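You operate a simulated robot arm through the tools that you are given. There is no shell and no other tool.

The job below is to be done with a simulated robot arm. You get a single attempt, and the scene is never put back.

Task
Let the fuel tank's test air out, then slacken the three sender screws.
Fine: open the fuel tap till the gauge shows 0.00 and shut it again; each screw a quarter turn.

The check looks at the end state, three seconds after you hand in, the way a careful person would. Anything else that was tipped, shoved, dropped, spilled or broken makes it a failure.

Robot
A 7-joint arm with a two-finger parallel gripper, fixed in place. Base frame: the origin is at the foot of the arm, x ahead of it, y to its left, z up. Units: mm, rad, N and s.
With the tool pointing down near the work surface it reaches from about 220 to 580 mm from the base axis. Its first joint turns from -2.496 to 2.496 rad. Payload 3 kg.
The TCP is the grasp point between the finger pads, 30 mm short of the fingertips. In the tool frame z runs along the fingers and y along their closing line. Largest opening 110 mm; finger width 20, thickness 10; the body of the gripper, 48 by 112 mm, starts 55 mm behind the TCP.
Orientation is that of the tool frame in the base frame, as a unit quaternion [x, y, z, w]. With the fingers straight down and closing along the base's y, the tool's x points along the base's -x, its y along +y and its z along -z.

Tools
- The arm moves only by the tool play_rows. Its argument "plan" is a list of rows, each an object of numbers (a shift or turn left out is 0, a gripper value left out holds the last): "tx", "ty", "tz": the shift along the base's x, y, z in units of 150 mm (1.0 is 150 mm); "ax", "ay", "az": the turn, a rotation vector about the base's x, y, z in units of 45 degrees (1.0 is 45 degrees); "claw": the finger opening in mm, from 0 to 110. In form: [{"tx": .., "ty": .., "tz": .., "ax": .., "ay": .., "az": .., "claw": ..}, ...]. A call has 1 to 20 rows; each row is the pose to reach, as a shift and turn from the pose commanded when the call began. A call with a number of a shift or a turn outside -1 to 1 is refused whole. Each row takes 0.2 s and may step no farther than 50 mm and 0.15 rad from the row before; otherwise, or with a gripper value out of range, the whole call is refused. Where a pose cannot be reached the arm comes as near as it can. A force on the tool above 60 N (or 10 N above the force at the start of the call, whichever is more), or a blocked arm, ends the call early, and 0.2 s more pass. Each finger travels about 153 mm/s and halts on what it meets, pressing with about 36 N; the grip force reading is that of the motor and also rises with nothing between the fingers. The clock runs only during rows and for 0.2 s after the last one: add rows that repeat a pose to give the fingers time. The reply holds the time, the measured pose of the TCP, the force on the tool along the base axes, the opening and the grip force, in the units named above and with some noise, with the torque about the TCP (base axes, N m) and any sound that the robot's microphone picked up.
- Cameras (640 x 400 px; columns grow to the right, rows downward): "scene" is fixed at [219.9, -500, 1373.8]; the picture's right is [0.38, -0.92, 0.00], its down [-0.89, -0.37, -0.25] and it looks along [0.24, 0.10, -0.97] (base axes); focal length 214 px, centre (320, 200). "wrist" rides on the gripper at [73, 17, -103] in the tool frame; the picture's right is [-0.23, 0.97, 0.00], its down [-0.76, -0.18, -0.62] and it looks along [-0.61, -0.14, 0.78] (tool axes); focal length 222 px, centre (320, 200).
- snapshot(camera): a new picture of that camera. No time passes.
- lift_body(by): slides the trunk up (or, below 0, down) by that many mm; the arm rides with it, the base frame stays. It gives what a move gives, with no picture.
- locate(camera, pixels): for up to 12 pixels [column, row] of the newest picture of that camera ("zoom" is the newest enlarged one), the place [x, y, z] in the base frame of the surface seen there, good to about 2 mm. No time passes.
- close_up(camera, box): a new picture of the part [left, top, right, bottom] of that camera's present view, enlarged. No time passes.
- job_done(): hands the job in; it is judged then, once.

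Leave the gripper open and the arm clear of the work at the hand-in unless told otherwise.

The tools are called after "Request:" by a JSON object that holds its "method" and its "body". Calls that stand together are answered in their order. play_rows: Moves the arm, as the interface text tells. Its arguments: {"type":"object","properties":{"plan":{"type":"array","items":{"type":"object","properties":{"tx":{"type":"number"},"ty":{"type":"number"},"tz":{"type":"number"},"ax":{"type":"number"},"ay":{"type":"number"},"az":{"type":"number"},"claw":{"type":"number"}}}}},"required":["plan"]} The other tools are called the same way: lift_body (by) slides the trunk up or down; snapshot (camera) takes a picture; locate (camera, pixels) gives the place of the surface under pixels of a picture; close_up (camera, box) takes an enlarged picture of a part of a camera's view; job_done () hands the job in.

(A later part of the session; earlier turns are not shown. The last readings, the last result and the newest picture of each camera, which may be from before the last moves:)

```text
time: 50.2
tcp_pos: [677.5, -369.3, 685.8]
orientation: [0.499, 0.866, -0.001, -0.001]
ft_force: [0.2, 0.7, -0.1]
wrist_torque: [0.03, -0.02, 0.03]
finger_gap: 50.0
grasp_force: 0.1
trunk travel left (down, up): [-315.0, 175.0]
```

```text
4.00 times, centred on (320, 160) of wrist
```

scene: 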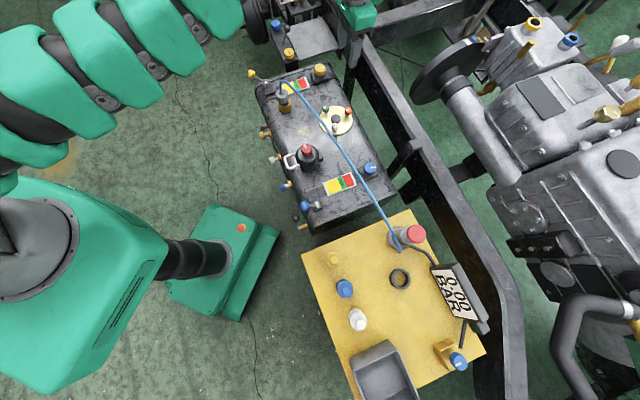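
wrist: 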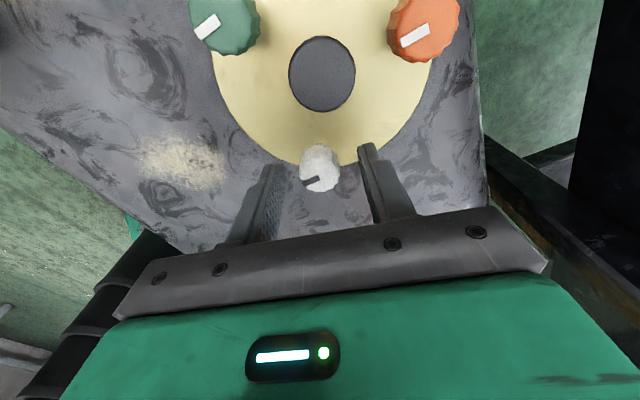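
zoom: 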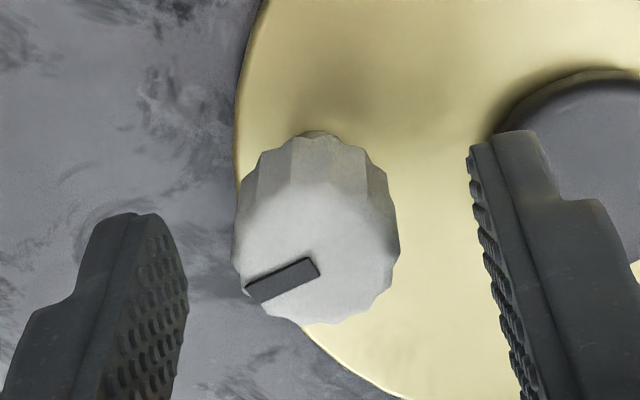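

White is done. I'll rotate the open fingers back 30° so the camera points away from the hose, then rise to z 762.

Request:
{"method": "play_rows", "body": {"plan": [{"az": -0.17}, {"az": -0.34}, {"az": -0.5}, {"az": -0.667}, {"az": -0.667, "tz": 0.2}, {"az": -0.667, "tz": 0.5}, {"az": -0.667, "tz": 0.5}]}}

Request:
{"method": "snapshot", "body": {"camera": "wrist"}}

Request:
{"method": "close_up", "body": {"camera": "scene", "box": [300, 90, 370, 140]}}

```text
time: 51.8
tcp_pos: [676.3, -370.2, 760.2]
orientation: [0.707, 0.708, 0.0, -0.002]
ft_force: [-0.2, 0.1, 0.0]
wrist_torque: [0.01, -0.04, 0.01]
finger_gap: 50.0
grasp_force: 0.0
trunk travel left (down, up): [-315.0, 175.0]
```

```text
taken
```

wrist: 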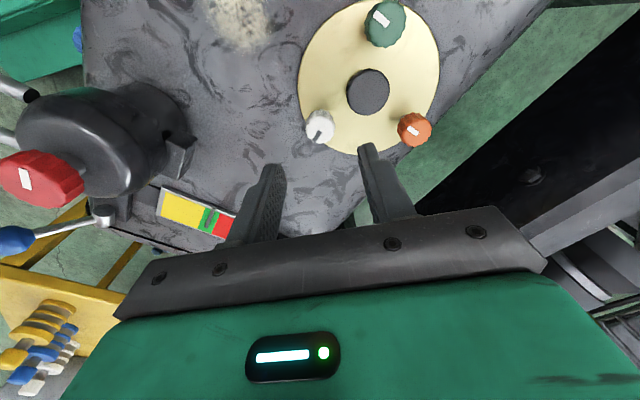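

```text
8.00 times, centred on (335, 115) of scene
```

zoom: 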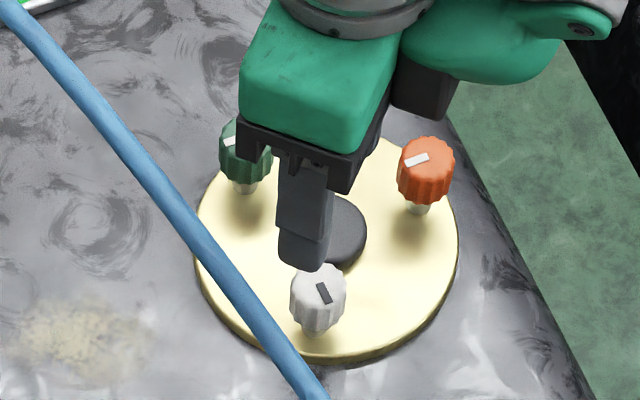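

White's mark now points down in the scene view (it pointed left before), so that's a clean quarter turn counter-clockwise. Next is green. I'll measure green and orange from this view.

Request:
{"method": "close_up", "body": {"camera": "wrist", "box": [345, 0, 425, 50]}}

Request:
{"method": "locate", "body": {"camera": "zoom", "pixels": [[310, 130], [320, 165], [310, 200], [200, 160], [430, 160], [260, 100]]}}

Request:
{"method": "close_up", "body": {"camera": "wrist", "box": [375, 105, 455, 155]}}

Request:
{"method": "locate", "body": {"camera": "zoom", "pixels": [[310, 180], [310, 240], [220, 220], [420, 220], [320, 215], [280, 260]]}}

```text
8.00 times, centred on (385, 25) of wrist
```

zoom: 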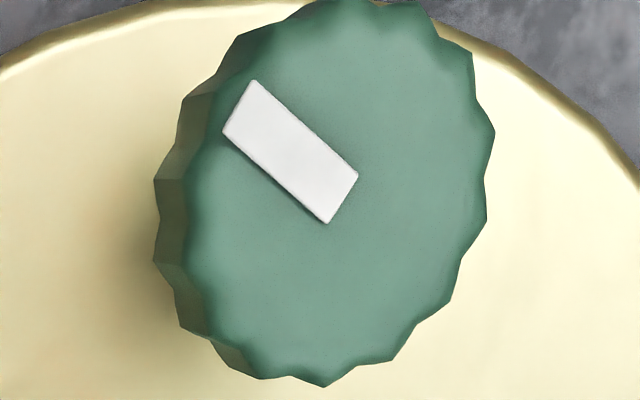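

```text
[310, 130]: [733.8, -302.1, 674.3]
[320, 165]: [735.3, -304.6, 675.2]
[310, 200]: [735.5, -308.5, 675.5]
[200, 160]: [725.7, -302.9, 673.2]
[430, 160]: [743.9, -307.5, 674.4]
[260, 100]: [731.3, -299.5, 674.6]
```

```text
8.00 times, centred on (415, 130) of wrist
```

zoom: 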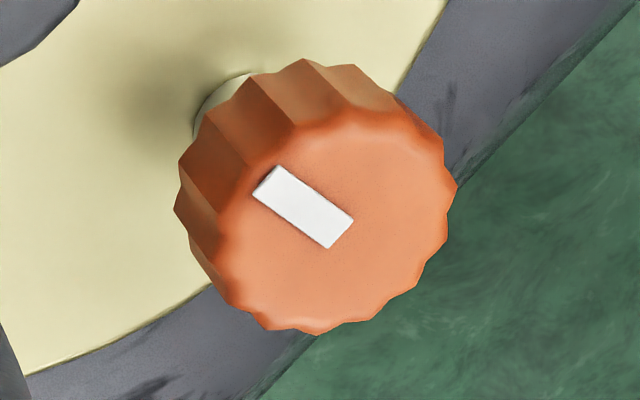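

```text
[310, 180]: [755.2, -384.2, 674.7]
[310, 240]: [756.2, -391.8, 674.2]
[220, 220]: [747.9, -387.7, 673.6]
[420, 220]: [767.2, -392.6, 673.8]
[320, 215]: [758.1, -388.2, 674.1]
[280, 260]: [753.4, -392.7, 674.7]
```

Green's centre is at about (737,-308.5) and orange's at about (759.5,-390.3). These agree with one 49 mm circle, white included. I'll yaw back 60° over this spot first, then tilt 8° outward and move over green.

Request:
{"method": "play_rows", "body": {"plan": [{"az": -0.18}, {"az": -0.36}, {"az": -0.54}, {"az": -0.72}, {"az": -0.9}, {"az": -1.0}]}}

Request:
{"method": "play_rows", "body": {"plan": [{"az": -0.17}, {"az": -0.333}, {"az": -0.333}]}}

Request:
{"method": "play_rows", "body": {"plan": [{"ax": -0.034, "ay": -0.082}, {"ax": -0.0686, "ay": -0.164}, {"tx": 0.13, "ty": 0.14, "ax": -0.0686, "ay": -0.164}, {"tx": 0.26, "ty": 0.28, "ax": -0.0686, "ay": -0.164}, {"tx": 0.386, "ty": 0.42, "ax": -0.0686, "ay": -0.164}, {"tx": 0.386, "ty": 0.42, "ax": -0.0686, "ay": -0.164}]}}

Request:
{"method": "snapshot", "body": {"camera": "wrist"}}

Request:
{"method": "close_up", "body": {"camera": "scene", "box": [230, 20, 420, 140]}}

```text
time: 53.2
tcp_pos: [676.9, -370.3, 761.7]
orientation: [0.924, 0.381, 0.001, -0.002]
ft_force: [0.0, 0.4, 0.4]
wrist_torque: [-0.02, -0.02, -0.02]
finger_gap: 50.1
grasp_force: 0.1
trunk travel left (down, up): [-315.0, 175.0]
```

```text
time: 54.0
tcp_pos: [677.1, -368.9, 762.6]
orientation: [0.966, 0.258, 0.001, -0.001]
ft_force: [0.6, -0.4, 0.9]
wrist_torque: [0.03, -0.03, 0.01]
finger_gap: 49.8
grasp_force: 0.2
trunk travel left (down, up): [-315.0, 175.0]
```

```text
time: 55.4
tcp_pos: [735.7, -307.2, 760.9]
orientation: [0.963, 0.259, 0.056, 0.041]
ft_force: [-0.4, -0.1, 0.0]
wrist_torque: [0.02, -0.01, 0.0]
finger_gap: 50.1
grasp_force: 0.2
trunk travel left (down, up): [-315.0, 175.0]
```

```text
taken
```

wrist: 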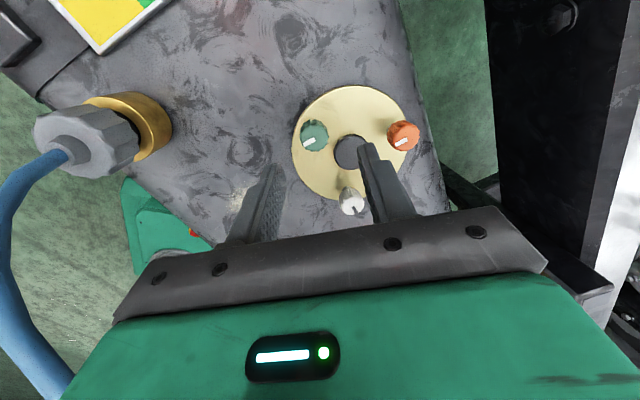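

```text
3.33 times, centred on (325, 80) of scene
```

zoom: 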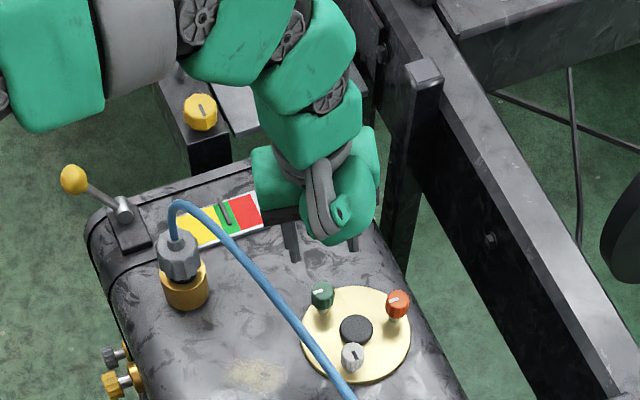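

Over green with 8° of outward tilt. Green (313,135) is lined up between the fingers. I'll descend 50 mm first and check.

Request:
{"method": "play_rows", "body": {"plan": [{"tx": -0.005, "tz": -0.17}, {"tx": -0.01, "tz": -0.33}, {"tx": -0.01, "tz": -0.33}]}}

Request:
{"method": "close_up", "body": {"camera": "wrist", "box": [220, 90, 420, 215]}}

Request:
{"method": "locate", "body": {"camera": "zoom", "pixels": [[300, 210], [300, 240], [260, 220], [345, 220]]}}

```text
time: 56.2
tcp_pos: [733.8, -306.7, 712.5]
orientation: [0.964, 0.257, 0.055, 0.043]
ft_force: [0.5, -0.5, -0.2]
wrist_torque: [-0.01, 0.02, -0.01]
finger_gap: 50.2
grasp_force: 0.2
trunk travel left (down, up): [-315.0, 175.0]
```

```text
3.20 times, centred on (320, 152) of wrist
```

zoom: 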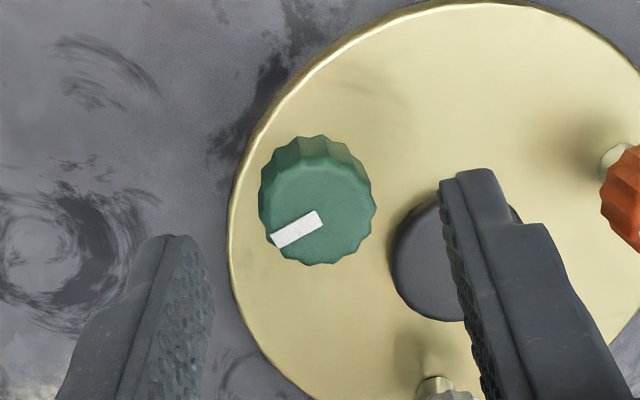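

```text
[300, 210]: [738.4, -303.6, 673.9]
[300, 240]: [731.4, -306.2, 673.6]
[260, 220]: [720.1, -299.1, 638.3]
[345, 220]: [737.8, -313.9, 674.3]
```

Centred between the fingers. I'll go down the last 26 mm and close.

Request:
{"method": "play_rows", "body": {"plan": [{"tx": 0.003, "ty": -0.003, "tz": -0.09}, {"tx": 0.003, "ty": -0.003, "tz": -0.171}, {"tx": 0.003, "ty": -0.003, "tz": -0.171, "claw": 40}, {"tx": 0.003, "ty": -0.003, "tz": -0.171, "claw": 30}, {"tx": 0.003, "ty": -0.003, "tz": -0.171, "claw": 18}, {"tx": 0.003, "ty": -0.003, "tz": -0.171, "claw": 18}, {"tx": 0.003, "ty": -0.003, "tz": -0.171, "claw": 18}]}}

Request:
{"method": "close_up", "body": {"camera": "wrist", "box": [240, 110, 400, 210]}}

```text
time: 57.8
tcp_pos: [733.6, -306.5, 686.8]
orientation: [0.964, 0.257, 0.056, 0.043]
ft_force: [7.4, -9.3, 0.6]
wrist_torque: [0.58, 0.01, -0.04]
finger_gap: 26.9
grasp_force: 44.7
trunk travel left (down, up): [-315.0, 175.0]
```

```text
4.00 times, centred on (320, 160) of wrist
```

zoom: 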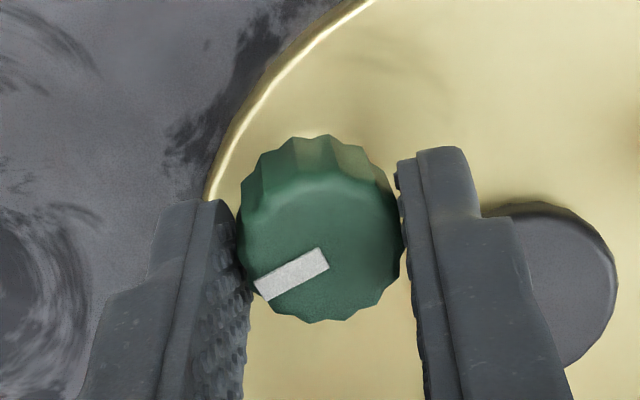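

Gripped (26.9 mm), with the mark toward the left finger. I'll turn 45° counter-clockwise about the tool axis with a small axis correction.

Request:
{"method": "play_rows", "body": {"plan": [{"tx": 0.004, "ty": -0.006}, {"tx": 0.004, "ty": -0.006, "ax": -0.0215, "ay": 0.0083, "az": 0.165}, {"tx": 0.004, "ty": -0.006, "ax": -0.043, "ay": 0.0167, "az": 0.33}, {"tx": 0.004, "ty": -0.006, "ax": -0.0645, "ay": 0.025, "az": 0.495}, {"tx": 0.004, "ty": -0.006, "ax": -0.086, "ay": 0.0333, "az": 0.66}, {"tx": 0.004, "ty": -0.006, "ax": -0.1075, "ay": 0.0417, "az": 0.825}, {"tx": 0.004, "ty": -0.006, "ax": -0.129, "ay": 0.05, "az": 0.99}, {"tx": 0.004, "ty": -0.006, "ax": -0.129, "ay": 0.05, "az": 0.99}]}}

Request:
{"method": "close_up", "body": {"camera": "wrist", "box": [240, 110, 400, 210]}}

Request:
{"method": "close_up", "body": {"camera": "scene", "box": [270, 50, 400, 140]}}

```text
time: 59.6
tcp_pos: [735.3, -308.9, 686.8]
orientation: [0.791, 0.608, 0.037, 0.06]
ft_force: [3.3, 0.8, 4.1]
wrist_torque: [0.89, 0.42, -0.01]
finger_gap: 27.7
grasp_force: 44.7
trunk travel left (down, up): [-315.0, 175.0]
```

```text
4.00 times, centred on (320, 160) of wrist
```

zoom: 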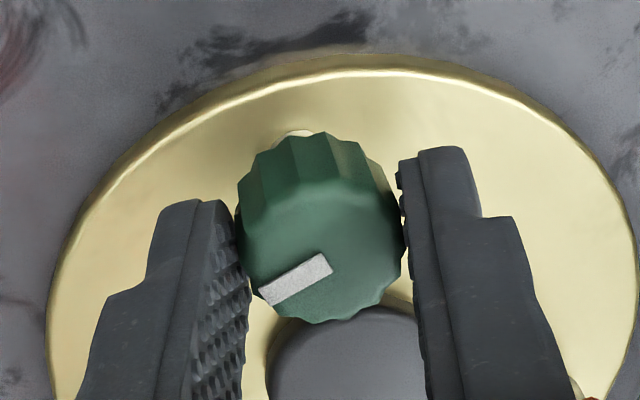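

```text
4.44 times, centred on (335, 95) of scene
```

zoom: 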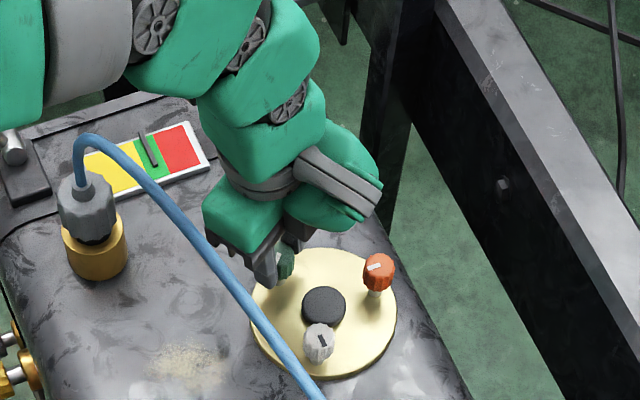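

Turning together cleanly. Second 45°.

Request:
{"method": "play_rows", "body": {"plan": [{"ax": -0.0215, "ay": 0.0083, "az": 0.165}, {"ax": -0.043, "ay": 0.0167, "az": 0.33}, {"ax": -0.0645, "ay": 0.025, "az": 0.495}, {"ax": -0.086, "ay": 0.0333, "az": 0.66}, {"ax": -0.1075, "ay": 0.0417, "az": 0.825}, {"ax": -0.129, "ay": 0.05, "az": 0.99}, {"ax": -0.129, "ay": 0.05, "az": 0.99}]}}

Request:
{"method": "close_up", "body": {"camera": "wrist", "box": [240, 110, 400, 210]}}

Request:
{"method": "close_up", "body": {"camera": "scene", "box": [270, 50, 400, 140]}}

```text
time: 61.2
tcp_pos: [735.2, -307.7, 687.0]
orientation: [0.498, 0.864, 0.011, 0.069]
ft_force: [11.4, -0.1, 8.6]
wrist_torque: [0.05, 0.47, 0.02]
finger_gap: 26.7
grasp_force: 45.0
trunk travel left (down, up): [-315.0, 175.0]
```

```text
4.00 times, centred on (320, 160) of wrist
```

zoom: 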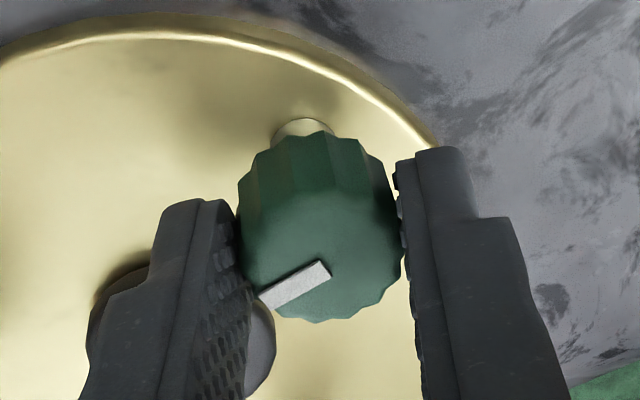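

```text
4.44 times, centred on (335, 95) of scene
```

zoom: 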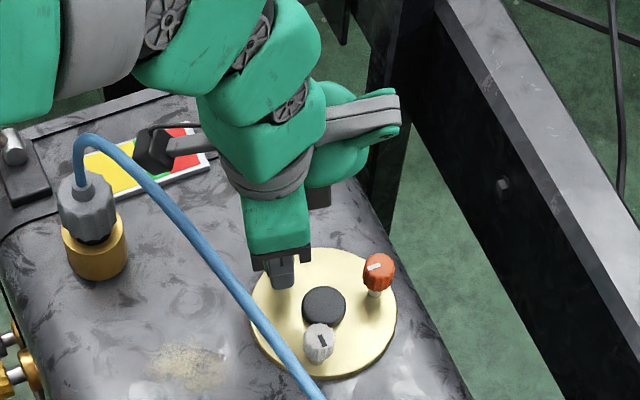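

Turned 90° with the tool. Release green.

Request:
{"method": "play_rows", "body": {"plan": [{"claw": 34}, {"claw": 44}, {"claw": 50}, {"claw": 50}]}}

Request:
{"method": "close_up", "body": {"camera": "wrist", "box": [240, 110, 400, 210]}}

```text
time: 62.2
tcp_pos: [734.2, -307.4, 686.7]
orientation: [0.499, 0.864, 0.011, 0.069]
ft_force: [-0.2, 0.2, -0.2]
wrist_torque: [-0.02, -0.01, -0.04]
finger_gap: 50.2
grasp_force: 0.2
trunk travel left (down, up): [-315.0, 175.0]
```

```text
4.00 times, centred on (320, 160) of wrist
```

zoom: 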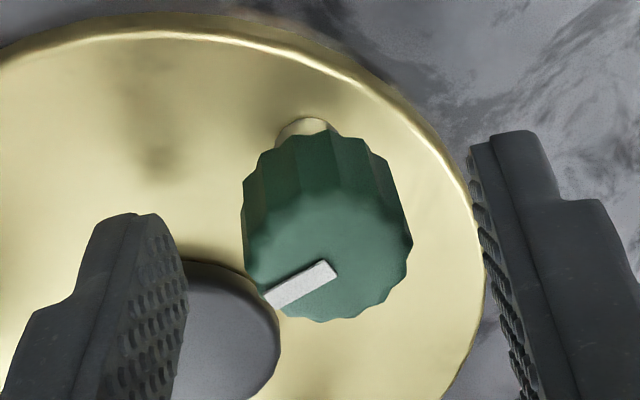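

Free of green. I'll rotate back 30° about the tool axis and rise to z 762.

Request:
{"method": "play_rows", "body": {"plan": [{"ax": 0.0215, "ay": -0.0083, "az": -0.165}, {"ax": 0.043, "ay": -0.0167, "az": -0.33}, {"ax": 0.0645, "ay": -0.025, "az": -0.495}, {"ax": 0.086, "ay": -0.0333, "az": -0.66}, {"ax": 0.086, "ay": -0.0333, "az": -0.66, "tz": 0.25}, {"ax": 0.086, "ay": -0.0333, "az": -0.66, "tz": 0.5}, {"ax": 0.086, "ay": -0.0333, "az": -0.66, "tz": 0.5}]}}

Request:
{"method": "snapshot", "body": {"camera": "wrist"}}

Request:
{"method": "close_up", "body": {"camera": "scene", "box": [300, 90, 370, 140]}}

```text
time: 63.8
tcp_pos: [735.6, -309.2, 761.5]
orientation: [0.706, 0.705, 0.028, 0.064]
ft_force: [0.2, 0.2, 0.3]
wrist_torque: [-0.02, 0.03, -0.01]
finger_gap: 50.1
grasp_force: 0.1
trunk travel left (down, up): [-315.0, 175.0]
```

```text
taken
```

wrist: 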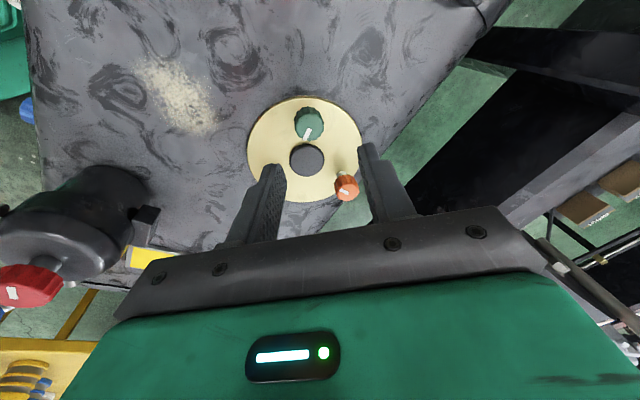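

```text
8.00 times, centred on (335, 115) of scene
```

zoom: 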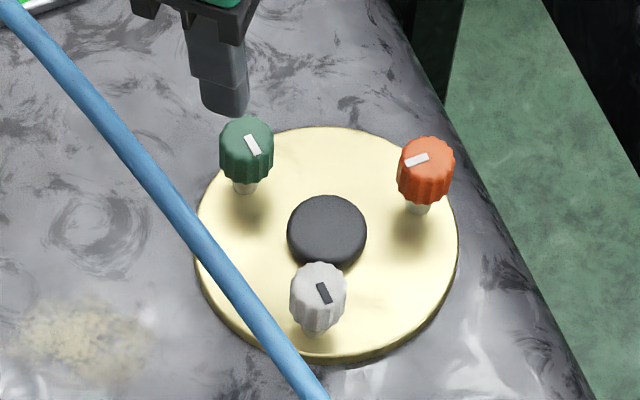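

Green's mark now points down like white's. For orange (r 854) I need about 20° of outward tilt, with the fingers closing sideways. I'll move over it at z 762 while changing the tilt and yaw together.

Request:
{"method": "play_rows", "body": {"plan": [{"tx": 0.02, "ty": -0.09, "ax": -0.053, "ay": -0.0218, "az": 0.14}, {"tx": 0.04, "ty": -0.18, "ax": -0.106, "ay": -0.0436, "az": 0.28}, {"tx": 0.06, "ty": -0.27, "ax": -0.159, "ay": -0.0653, "az": 0.42}, {"tx": 0.08, "ty": -0.36, "ax": -0.212, "ay": -0.0871, "az": 0.56}, {"tx": 0.1, "ty": -0.45, "ax": -0.265, "ay": -0.1089, "az": 0.7}, {"tx": 0.115, "ty": -0.518, "ax": -0.3179, "ay": -0.1307, "az": 0.8404}, {"tx": 0.115, "ty": -0.518, "ax": -0.3179, "ay": -0.1307, "az": 0.8404}]}}

Request:
{"method": "snapshot", "body": {"camera": "wrist"}}

Request:
{"method": "close_up", "body": {"camera": "scene", "box": [250, 20, 420, 126]}}

```text
time: 65.4
tcp_pos: [753.2, -385.4, 761.8]
orientation: [0.423, 0.889, -0.003, 0.174]
ft_force: [0.3, -0.5, 0.3]
wrist_torque: [-0.03, -0.01, 0.0]
finger_gap: 50.0
grasp_force: 0.1
trunk travel left (down, up): [-315.0, 175.0]
```

```text
taken
```

wrist: 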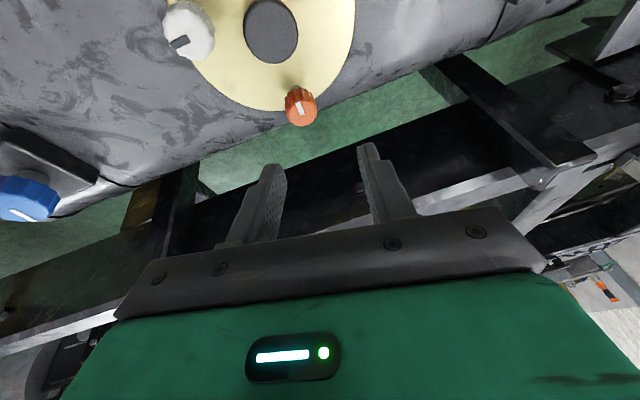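

```text
3.76 times, centred on (335, 73) of scene
```

zoom: 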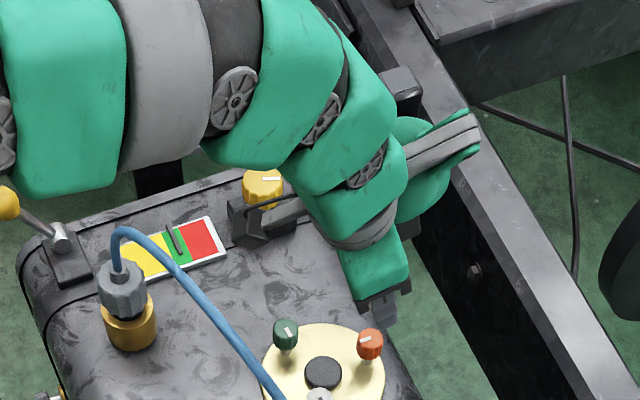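

Over orange with 20° of tilt. The bracket on the outer side comes near the chassis rail in the picture, so I'll check the rail's position and orange's exact centre before descending.

Request:
{"method": "locate", "body": {"camera": "zoom", "pixels": [[400, 85], [395, 75], [450, 60], [475, 135], [440, 210], [520, 250], [430, 250], [445, 145], [420, 190], [370, 335]]}}

Request:
{"method": "close_up", "body": {"camera": "wrist", "box": [260, 80, 340, 130]}}

Request:
{"method": "locate", "body": {"camera": "zoom", "pixels": [[330, 200], [330, 250], [260, 220], [420, 220], [330, 290], [320, 235]]}}

```text
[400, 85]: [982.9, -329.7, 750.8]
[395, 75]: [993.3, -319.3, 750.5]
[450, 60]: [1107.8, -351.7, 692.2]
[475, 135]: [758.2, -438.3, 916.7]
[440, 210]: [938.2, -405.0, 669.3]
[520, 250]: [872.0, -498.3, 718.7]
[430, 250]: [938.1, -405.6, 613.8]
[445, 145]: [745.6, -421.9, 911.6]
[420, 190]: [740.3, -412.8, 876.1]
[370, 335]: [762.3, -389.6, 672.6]
```

```text
8.00 times, centred on (300, 105) of wrist
```

zoom: 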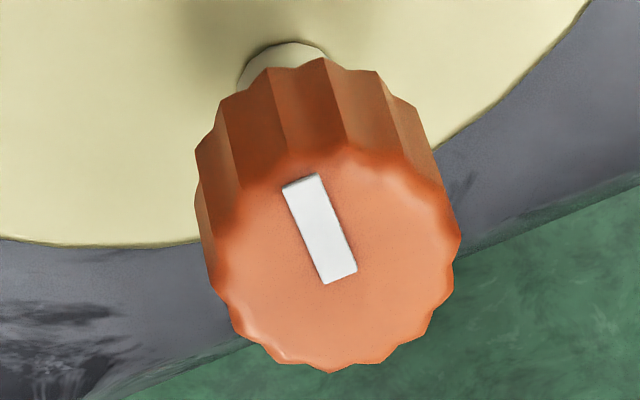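

```text
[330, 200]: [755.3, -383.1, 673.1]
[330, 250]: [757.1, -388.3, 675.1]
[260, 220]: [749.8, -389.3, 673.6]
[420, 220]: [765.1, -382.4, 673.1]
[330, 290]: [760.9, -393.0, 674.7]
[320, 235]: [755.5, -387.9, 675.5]
```

The rail is over 100 mm away from the bracket. Orange's centre is confirmed at (759,-390). Descend over it, first to z 716.

Request:
{"method": "play_rows", "body": {"plan": [{"tz": -0.15}, {"tz": -0.3}, {"tz": -0.3}]}}

Request:
{"method": "close_up", "body": {"camera": "wrist", "box": [220, 90, 420, 215]}}

Request:
{"method": "close_up", "body": {"camera": "scene", "box": [250, 20, 420, 126]}}

```text
time: 66.2
tcp_pos: [751.3, -385.7, 716.4]
orientation: [0.423, 0.889, -0.003, 0.173]
ft_force: [-0.3, -0.2, 0.6]
wrist_torque: [-0.03, 0.0, -0.01]
finger_gap: 49.9
grasp_force: 0.0
trunk travel left (down, up): [-315.0, 175.0]
```

```text
3.20 times, centred on (320, 152) of wrist
```

zoom: 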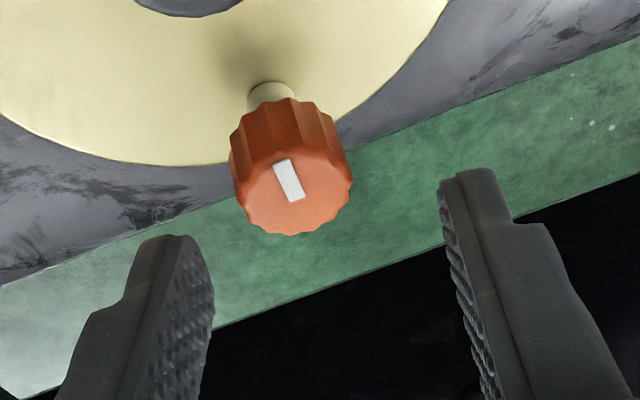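

```text
3.76 times, centred on (335, 73) of scene
```

zoom: 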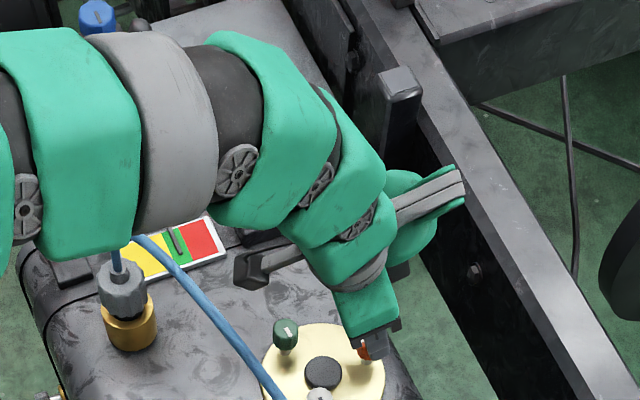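

The forearm now passes over the hose in the picture. I'll check its actual height there before going lower.

Request:
{"method": "locate", "body": {"camera": "zoom", "pixels": [[170, 222], [170, 180], [100, 245], [240, 218], [280, 215], [300, 255], [260, 265], [150, 245], [330, 280], [230, 130]]}}

```text
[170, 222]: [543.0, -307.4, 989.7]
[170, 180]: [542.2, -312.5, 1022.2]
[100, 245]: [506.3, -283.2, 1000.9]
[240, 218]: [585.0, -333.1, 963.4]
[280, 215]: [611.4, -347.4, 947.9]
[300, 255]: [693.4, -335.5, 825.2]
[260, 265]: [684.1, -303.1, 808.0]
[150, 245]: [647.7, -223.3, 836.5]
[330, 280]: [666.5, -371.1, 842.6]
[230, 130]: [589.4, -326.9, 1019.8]
```

The forearm's underside is about z 935 or more over the hose (top 862), so there's ample room. Go down the last 31 mm and close.

Request:
{"method": "play_rows", "body": {"plan": [{"tx": -0.002, "ty": 0.001, "tz": -0.1}, {"tx": -0.003, "ty": 0.002, "tz": -0.205}, {"tx": -0.003, "ty": 0.002, "tz": -0.205}]}}

Request:
{"method": "close_up", "body": {"camera": "wrist", "box": [220, 90, 420, 215]}}

```text
time: 67.0
tcp_pos: [751.0, -385.2, 684.9]
orientation: [0.424, 0.889, -0.004, 0.173]
ft_force: [0.2, 0.2, -0.8]
wrist_torque: [0.01, 0.01, -0.03]
finger_gap: 50.0
grasp_force: 0.0
trunk travel left (down, up): [-315.0, 175.0]
```

```text
3.20 times, centred on (320, 152) of wrist
```

zoom: 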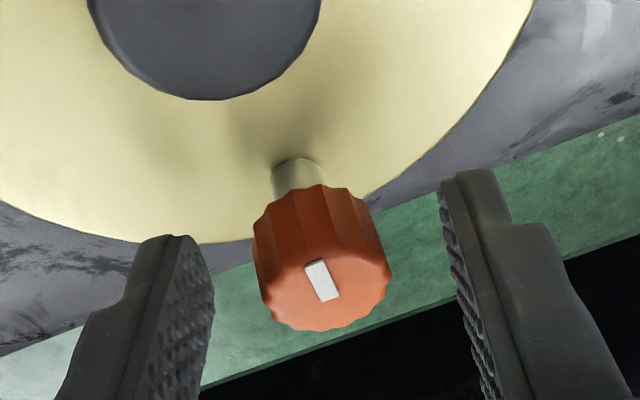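

The head looks 2–3 mm left of centre between the pads. I'll measure the head and both pads to correct it.

Request:
{"method": "locate", "body": {"camera": "zoom", "pixels": [[322, 283], [268, 280], [380, 275], [322, 315], [185, 255], [210, 310], [455, 240], [470, 310]]}}

```text
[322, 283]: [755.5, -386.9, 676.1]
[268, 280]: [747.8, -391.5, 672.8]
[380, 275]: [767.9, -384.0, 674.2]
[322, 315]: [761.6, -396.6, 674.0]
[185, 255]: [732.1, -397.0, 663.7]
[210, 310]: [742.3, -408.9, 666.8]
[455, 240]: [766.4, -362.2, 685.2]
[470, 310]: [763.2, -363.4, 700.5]
```

The head's centre is within 1 mm of the midpoint of the pads, so no correction is needed. Close on orange.

Request:
{"method": "play_rows", "body": {"plan": [{"claw": 38}, {"claw": 30}, {"claw": 18}, {"claw": 18}, {"claw": 18}]}}

Request:
{"method": "close_up", "body": {"camera": "wrist", "box": [240, 110, 400, 210]}}

```text
time: 68.2
tcp_pos: [750.4, -385.1, 685.4]
orientation: [0.423, 0.889, -0.003, 0.172]
ft_force: [-4.4, -2.4, -0.2]
wrist_torque: [-0.54, 0.58, -0.06]
finger_gap: 27.5
grasp_force: 44.9
trunk travel left (down, up): [-315.0, 175.0]
```

```text
4.00 times, centred on (320, 160) of wrist
```

zoom: 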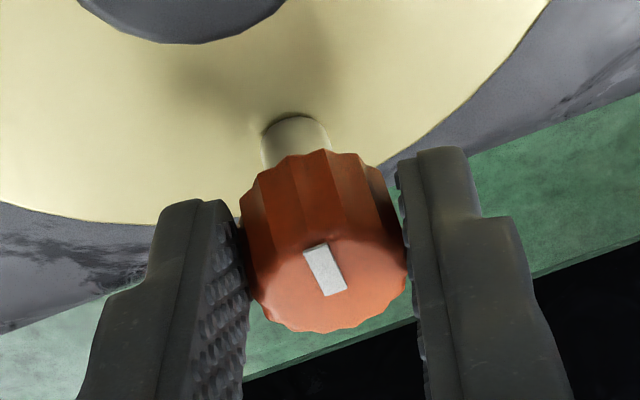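

Held at 27.5 mm with little side force. I'll turn the first 48° counter-clockwise about the tool axis.

Request:
{"method": "play_rows", "body": {"plan": [{"tx": -0.003}, {"tx": -0.003, "ax": -0.0541, "ay": 0.0269, "az": 0.1653}, {"tx": -0.003, "ax": -0.1082, "ay": 0.0538, "az": 0.3307}, {"tx": -0.003, "ax": -0.1623, "ay": 0.0807, "az": 0.496}, {"tx": -0.003, "ax": -0.2164, "ay": 0.1075, "az": 0.6613}, {"tx": -0.003, "ax": -0.2705, "ay": 0.1344, "az": 0.8267}, {"tx": -0.003, "ax": -0.3246, "ay": 0.1613, "az": 0.992}, {"tx": -0.003, "ax": -0.3246, "ay": 0.1613, "az": 0.992}]}}

Request:
{"method": "close_up", "body": {"camera": "wrist", "box": [240, 110, 400, 210]}}

Request:
{"method": "close_up", "body": {"camera": "scene", "box": [250, 20, 420, 126]}}

```text
time: 70.0
tcp_pos: [749.0, -386.9, 684.7]
orientation: [0.031, 0.984, -0.075, 0.157]
ft_force: [-7.4, -25.0, -7.3]
wrist_torque: [0.06, -0.73, -0.3]
finger_gap: 27.2
grasp_force: 45.0
trunk travel left (down, up): [-315.0, 175.0]
```

```text
4.00 times, centred on (320, 160) of wrist
```

zoom: 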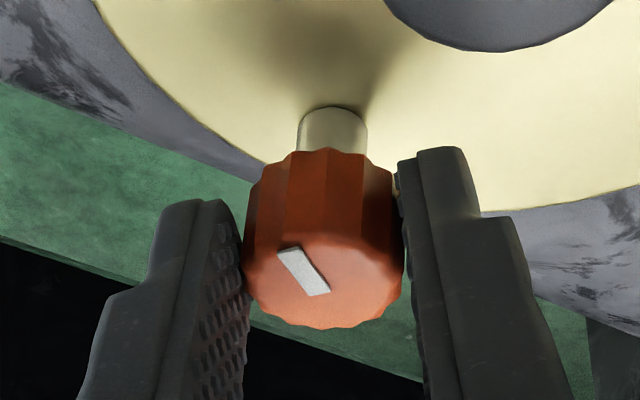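

```text
3.76 times, centred on (335, 73) of scene
```

zoom: 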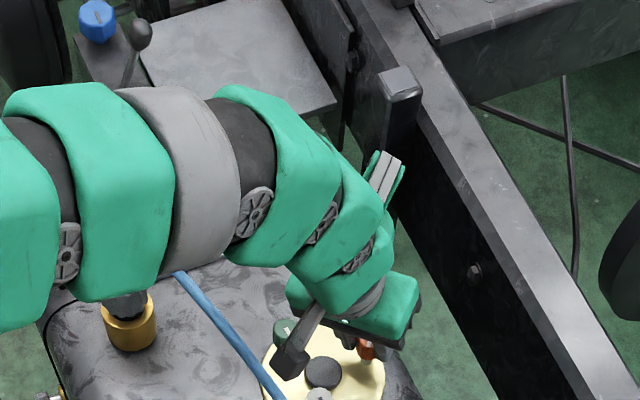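

Turned, though the side force grew to 25 N, so the axis is a little off. I'll release here and check how far orange went.

Request:
{"method": "play_rows", "body": {"plan": [{"claw": 34}, {"claw": 44}, {"claw": 50}, {"claw": 50}]}}

Request:
{"method": "close_up", "body": {"camera": "wrist", "box": [240, 110, 400, 210]}}

Request:
{"method": "locate", "body": {"camera": "zoom", "pixels": [[305, 270], [312, 285], [285, 250], [325, 290], [255, 280], [385, 280], [165, 270], [490, 270]]}}

```text
time: 71.0
tcp_pos: [750.2, -385.1, 687.2]
orientation: [0.03, 0.984, -0.074, 0.157]
ft_force: [-0.4, -0.7, 0.2]
wrist_torque: [0.0, -0.01, -0.01]
finger_gap: 50.1
grasp_force: 0.0
trunk travel left (down, up): [-315.0, 175.0]
```

```text
4.00 times, centred on (320, 160) of wrist
```

zoom: 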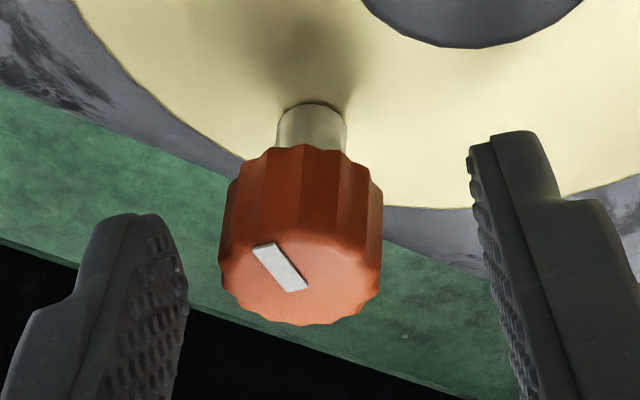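

```text
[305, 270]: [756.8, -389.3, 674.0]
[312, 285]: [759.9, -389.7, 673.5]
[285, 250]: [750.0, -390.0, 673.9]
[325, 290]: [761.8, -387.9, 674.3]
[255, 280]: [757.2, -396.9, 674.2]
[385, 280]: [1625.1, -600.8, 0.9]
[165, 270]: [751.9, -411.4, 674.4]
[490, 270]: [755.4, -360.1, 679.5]
```

I'll read the mark's direction more finely.

Request:
{"method": "close_up", "body": {"camera": "wrist", "box": [290, 150, 354, 190]}}

Request:
{"method": "locate", "body": {"camera": "zoom", "pixels": [[200, 230], [220, 260], [240, 285], [260, 310], [275, 330], [300, 300], [180, 250]]}}

```text
10.00 times, centred on (322, 170) of wrist
```

zoom: 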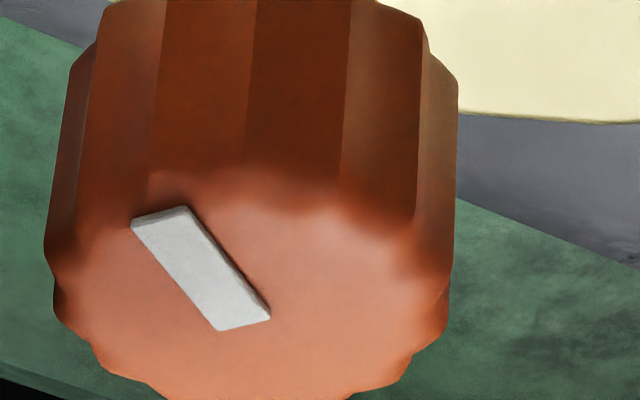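

```text
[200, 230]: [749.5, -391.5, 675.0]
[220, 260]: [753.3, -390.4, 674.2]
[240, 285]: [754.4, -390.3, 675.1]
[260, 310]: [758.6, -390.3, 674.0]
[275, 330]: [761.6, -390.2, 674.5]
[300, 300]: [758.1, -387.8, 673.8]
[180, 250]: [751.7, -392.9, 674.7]
```

The mark has gone from azimuth 135° to about 183°, so 48° done and 42° to go. My axis is about 3 mm off, so I'll rotate the open fingers back 46°, shift (+2.6,-2.0) and regrip.

Request:
{"method": "play_rows", "body": {"plan": [{"tx": 0.0173, "ty": -0.0133, "ax": 0.0525, "ay": -0.0267, "az": -0.1595}, {"tx": 0.0173, "ty": -0.0133, "ax": 0.105, "ay": -0.0533, "az": -0.319}, {"tx": 0.0173, "ty": -0.0133, "ax": 0.1576, "ay": -0.08, "az": -0.4785}, {"tx": 0.0173, "ty": -0.0133, "ax": 0.2101, "ay": -0.1067, "az": -0.638}, {"tx": 0.0173, "ty": -0.0133, "ax": 0.2627, "ay": -0.1333, "az": -0.7975}, {"tx": 0.0173, "ty": -0.0133, "ax": 0.3152, "ay": -0.16, "az": -0.957}, {"tx": 0.0173, "ty": -0.0133, "ax": 0.3152, "ay": -0.16, "az": -0.957}]}}

Request:
{"method": "close_up", "body": {"camera": "wrist", "box": [220, 90, 420, 215]}}

Request:
{"method": "locate", "body": {"camera": "zoom", "pixels": [[322, 283], [268, 280], [380, 275], [322, 315], [185, 255], [210, 310], [455, 240], [470, 310]]}}

```text
time: 72.6
tcp_pos: [753.0, -386.2, 684.8]
orientation: [0.411, 0.895, -0.005, 0.174]
ft_force: [-0.2, -0.4, 0.2]
wrist_torque: [0.01, -0.02, 0.01]
finger_gap: 50.0
grasp_force: 0.0
trunk travel left (down, up): [-315.0, 175.0]
```

```text
3.20 times, centred on (320, 152) of wrist
```

zoom: 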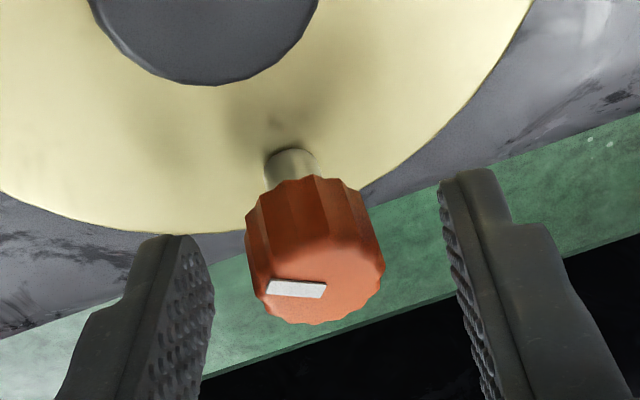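

```text
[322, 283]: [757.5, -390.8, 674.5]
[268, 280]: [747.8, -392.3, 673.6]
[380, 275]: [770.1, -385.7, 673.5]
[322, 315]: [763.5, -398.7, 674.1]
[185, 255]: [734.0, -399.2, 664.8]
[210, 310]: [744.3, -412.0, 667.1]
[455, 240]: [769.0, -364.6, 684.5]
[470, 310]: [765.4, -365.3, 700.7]
```

Aligned within 1 mm now. Close and check the grip.

Request:
{"method": "play_rows", "body": {"plan": [{"claw": 38}, {"claw": 30}, {"claw": 18}, {"claw": 18}, {"claw": 18}]}}

```text
time: 73.8
tcp_pos: [752.0, -387.3, 685.9]
orientation: [0.411, 0.895, -0.005, 0.174]
ft_force: [-5.2, -3.0, -0.6]
wrist_torque: [-0.51, 0.75, -0.04]
finger_gap: 27.5
grasp_force: 45.2
trunk travel left (down, up): [-315.0, 175.0]
```

Good grip (27.5 mm, 6 N side force). I'll turn the remaining part: 44° about the tool axis, which is about 42° at the screw.

Request:
{"method": "play_rows", "body": {"plan": [{"ax": -0.0502, "ay": 0.0249, "az": 0.1538}, {"ax": -0.1005, "ay": 0.0498, "az": 0.3077}, {"ax": -0.1508, "ay": 0.0747, "az": 0.4615}, {"ax": -0.201, "ay": 0.0995, "az": 0.6153}, {"ax": -0.2512, "ay": 0.1244, "az": 0.7692}, {"ax": -0.3015, "ay": 0.1493, "az": 0.923}, {"ax": -0.3015, "ay": 0.1493, "az": 0.923}]}}

Request:
{"method": "play_rows", "body": {"plan": [{"claw": 34}, {"claw": 44}, {"claw": 50}, {"claw": 50}]}}

Request:
{"method": "close_up", "body": {"camera": "wrist", "box": [290, 150, 354, 190]}}

Request:
{"method": "locate", "body": {"camera": "zoom", "pixels": [[200, 230], [200, 300], [300, 230], [300, 300], [250, 265], [350, 280]]}}

```text
time: 75.4
tcp_pos: [751.9, -389.6, 686.8]
orientation: [0.044, 0.984, -0.07, 0.159]
ft_force: [-4.5, -8.1, -1.8]
wrist_torque: [0.48, -0.54, -0.07]
finger_gap: 27.0
grasp_force: 44.8
trunk travel left (down, up): [-315.0, 175.0]
```

```text
time: 76.4
tcp_pos: [753.2, -387.6, 685.4]
orientation: [0.044, 0.984, -0.07, 0.16]
ft_force: [0.1, 0.5, -0.2]
wrist_torque: [-0.04, 0.01, 0.01]
finger_gap: 50.0
grasp_force: 0.0
trunk travel left (down, up): [-315.0, 175.0]
```

```text
10.00 times, centred on (322, 170) of wrist
```

zoom: 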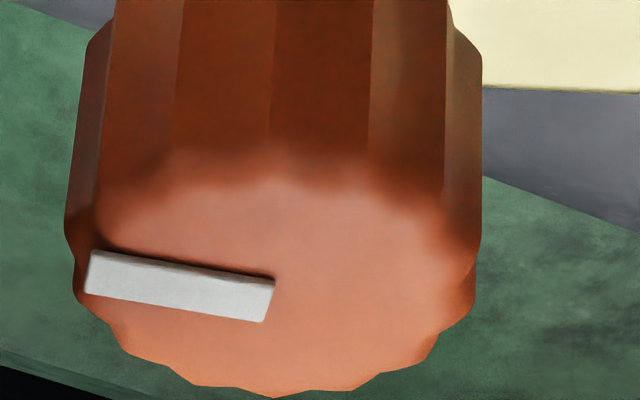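

```text
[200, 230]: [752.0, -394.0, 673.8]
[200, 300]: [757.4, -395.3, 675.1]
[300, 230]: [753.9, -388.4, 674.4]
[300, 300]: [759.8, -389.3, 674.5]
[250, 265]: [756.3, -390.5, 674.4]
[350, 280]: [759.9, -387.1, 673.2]
```

Released. I'll rise straight up and read all three marks in the scene view.

Request:
{"method": "play_rows", "body": {"plan": [{"tz": 0.2}, {"tz": 0.5}, {"tz": 0.8}, {"tz": 0.8}]}}

Request:
{"method": "close_up", "body": {"camera": "scene", "box": [300, 90, 370, 140]}}

Request:
{"method": "close_up", "body": {"camera": "wrist", "box": [180, 0, 420, 150]}}

```text
time: 77.4
tcp_pos: [753.2, -388.6, 807.3]
orientation: [0.044, 0.984, -0.07, 0.16]
ft_force: [0.0, -0.6, -0.2]
wrist_torque: [-0.01, 0.03, -0.02]
finger_gap: 50.2
grasp_force: 0.1
trunk travel left (down, up): [-315.0, 175.0]
```

```text
8.00 times, centred on (335, 115) of scene
```

zoom: 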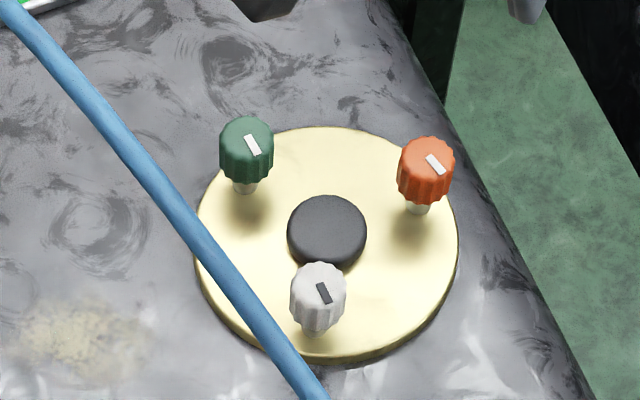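

```text
2.67 times, centred on (300, 75) of wrist
```

zoom: 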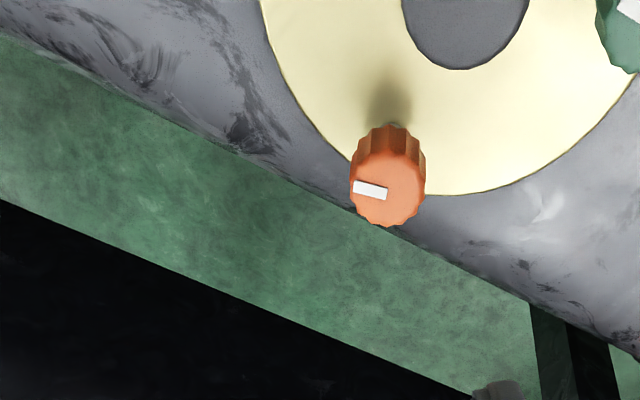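

Orange's mark looks turned a bit further than the other two. I'll enlarge each head to measure the marks properly.

Request:
{"method": "close_up", "body": {"camera": "scene", "box": [337, 102, 357, 114]}}

Request:
{"method": "close_up", "body": {"camera": "scene", "box": [316, 100, 336, 112]}}

Request:
{"method": "close_up", "body": {"camera": "scene", "box": [325, 119, 345, 131]}}

```text
16.00 times, centred on (347, 108) of scene
```

zoom: 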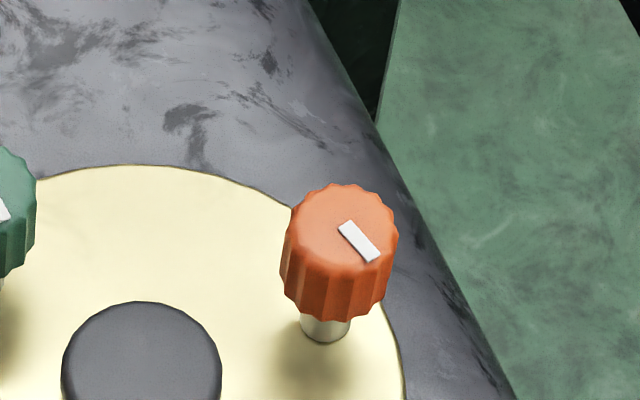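

```text
16.00 times, centred on (326, 106) of scene
```

zoom: 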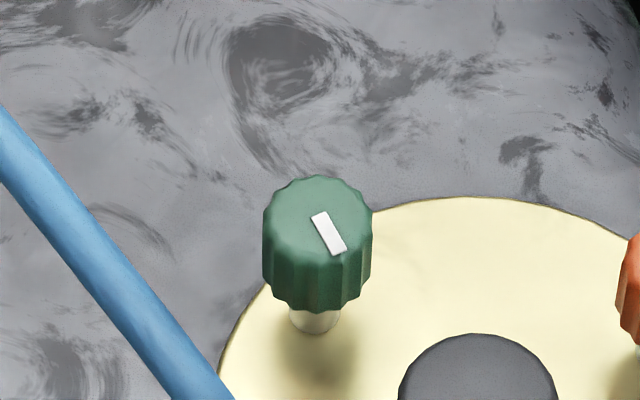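

```text
16.00 times, centred on (335, 125) of scene
```

zoom: 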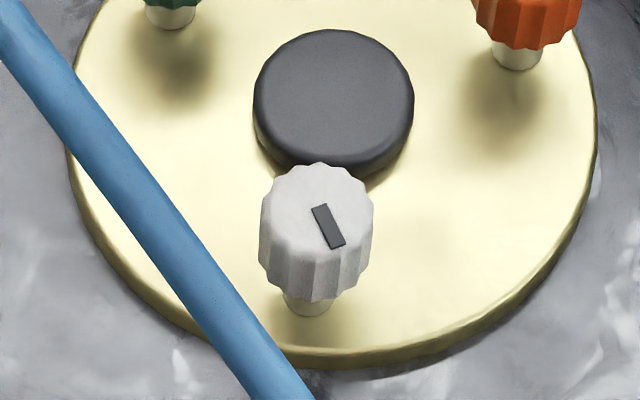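

Measured azimuths: white 225° (turned 90°), green 227° (92°), orange 236° (about 101°). Orange overshot by about 11° because the tilted grip rolled it, so I'll bring it back that much with a grip near the square position, where the pads don't roll it. Rotate the open fingers back 15° and go down again.

Request:
{"method": "play_rows", "body": {"plan": [{"ax": 0.0522, "ay": -0.0259, "az": -0.1598, "tz": -0.15}, {"ax": 0.1044, "ay": -0.0517, "az": -0.3196, "tz": -0.4}, {"ax": 0.1044, "ay": -0.0517, "az": -0.3196, "tz": -0.62}, {"ax": 0.1044, "ay": -0.0517, "az": -0.3196, "tz": -0.81}, {"ax": 0.1044, "ay": -0.0517, "az": -0.3196, "tz": -0.81}]}}

Request:
{"method": "close_up", "body": {"camera": "wrist", "box": [220, 90, 420, 215]}}

Request:
{"method": "locate", "body": {"camera": "zoom", "pixels": [[322, 283], [268, 280], [370, 275], [322, 310], [185, 255], [205, 310], [455, 240], [470, 310]]}}

```text
time: 78.6
tcp_pos: [752.7, -388.4, 683.5]
orientation: [0.175, 0.969, -0.048, 0.167]
ft_force: [-0.2, 0.0, -0.6]
wrist_torque: [0.0, 0.0, 0.02]
finger_gap: 50.0
grasp_force: 0.0
trunk travel left (down, up): [-315.0, 175.0]
```

```text
3.20 times, centred on (320, 152) of wrist
```

zoom: 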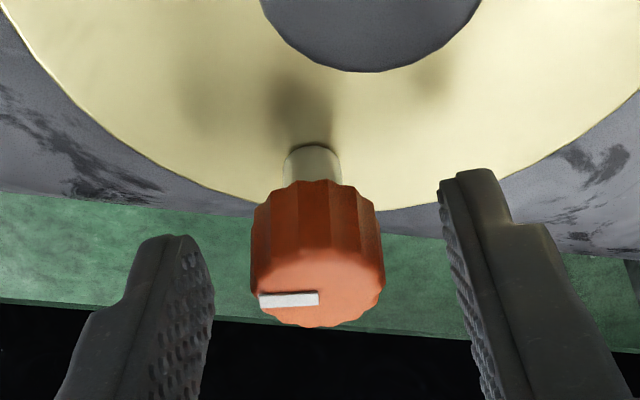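

```text
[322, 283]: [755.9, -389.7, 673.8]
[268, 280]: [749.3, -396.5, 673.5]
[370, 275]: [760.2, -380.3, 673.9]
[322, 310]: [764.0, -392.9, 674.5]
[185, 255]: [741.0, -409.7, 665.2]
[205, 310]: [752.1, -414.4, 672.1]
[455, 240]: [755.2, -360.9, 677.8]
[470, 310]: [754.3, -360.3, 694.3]
```

The pads are centred on the head within 0.2 mm. Close, then turn back 11.5° clockwise.

Request:
{"method": "play_rows", "body": {"plan": [{"claw": 38}, {"claw": 30}, {"claw": 18}, {"claw": 18}, {"claw": 18}]}}

Request:
{"method": "close_up", "body": {"camera": "wrist", "box": [240, 110, 400, 210]}}

Request:
{"method": "play_rows", "body": {"plan": [{"ax": 0.0262, "ay": -0.0129, "az": -0.08}, {"ax": 0.0523, "ay": -0.0257, "az": -0.16}, {"ax": 0.0785, "ay": -0.0386, "az": -0.24}, {"ax": 0.0785, "ay": -0.0386, "az": -0.24}]}}

Request:
{"method": "close_up", "body": {"camera": "wrist", "box": [240, 110, 400, 210]}}

```text
time: 79.8
tcp_pos: [753.4, -389.1, 683.6]
orientation: [0.175, 0.969, -0.047, 0.167]
ft_force: [-0.3, -5.8, 0.2]
wrist_torque: [0.63, -0.4, -0.05]
finger_gap: 25.9
grasp_force: 45.0
trunk travel left (down, up): [-315.0, 175.0]
```

```text
4.00 times, centred on (320, 160) of wrist
```

zoom: 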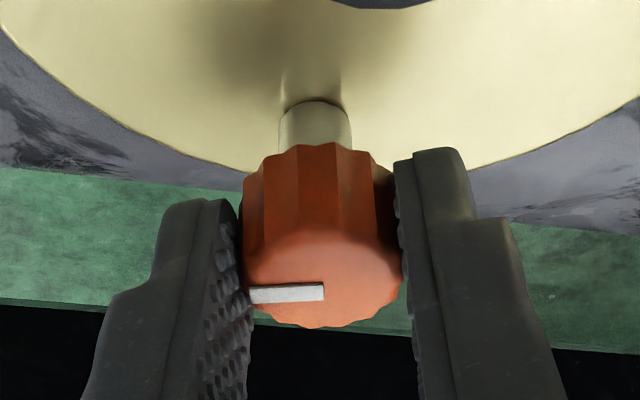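

```text
time: 80.8
tcp_pos: [752.9, -387.4, 684.3]
orientation: [0.272, 0.946, -0.031, 0.172]
ft_force: [-1.6, -9.0, 1.5]
wrist_torque: [-1.36, -0.43, -0.08]
finger_gap: 26.1
grasp_force: 45.4
trunk travel left (down, up): [-315.0, 175.0]
```

```text
4.00 times, centred on (320, 160) of wrist
```

zoom: 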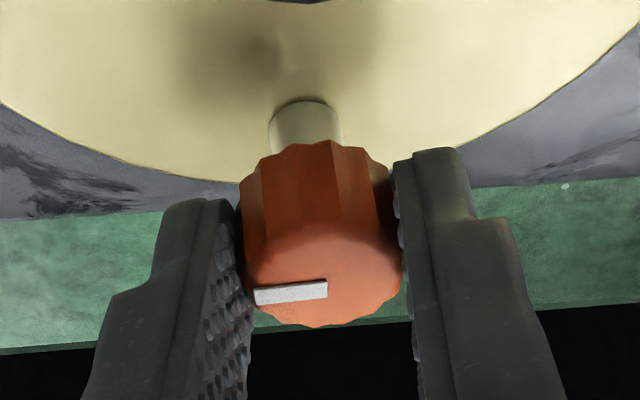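

Turned back with the fingers. Release, rise, and measure again.

Request:
{"method": "play_rows", "body": {"plan": [{"claw": 34}, {"claw": 44}, {"claw": 50}, {"claw": 50}]}}

Request:
{"method": "play_rows", "body": {"plan": [{"tz": 0.2}, {"tz": 0.5}, {"tz": 0.8}, {"tz": 0.8}]}}

Request:
{"method": "close_up", "body": {"camera": "scene", "box": [337, 102, 357, 114]}}

Request:
{"method": "close_up", "body": {"camera": "scene", "box": [300, 90, 370, 140]}}

```text
time: 81.8
tcp_pos: [753.9, -387.4, 684.8]
orientation: [0.271, 0.947, -0.031, 0.17]
ft_force: [-0.5, -0.1, 0.1]
wrist_torque: [-0.02, -0.01, -0.02]
finger_gap: 50.0
grasp_force: 0.0
trunk travel left (down, up): [-315.0, 175.0]
```

```text
time: 82.8
tcp_pos: [754.3, -386.2, 803.5]
orientation: [0.27, 0.947, -0.032, 0.171]
ft_force: [0.1, 0.7, 0.3]
wrist_torque: [-0.02, -0.01, 0.01]
finger_gap: 50.2
grasp_force: 0.1
trunk travel left (down, up): [-315.0, 175.0]
```

```text
16.00 times, centred on (347, 108) of scene
```

zoom: 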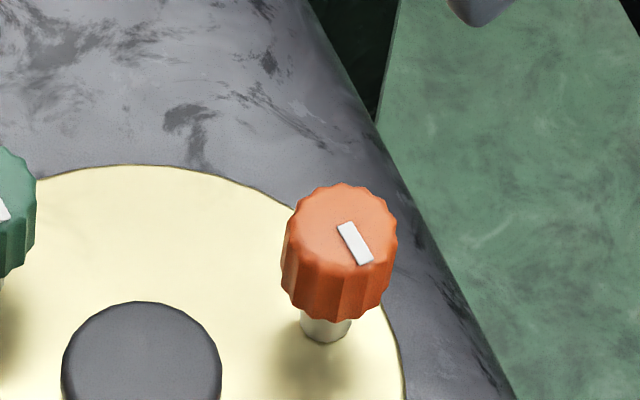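

```text
8.00 times, centred on (335, 115) of scene
```

zoom: 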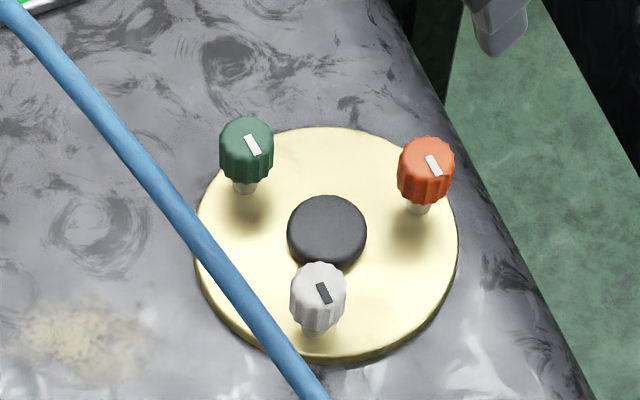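

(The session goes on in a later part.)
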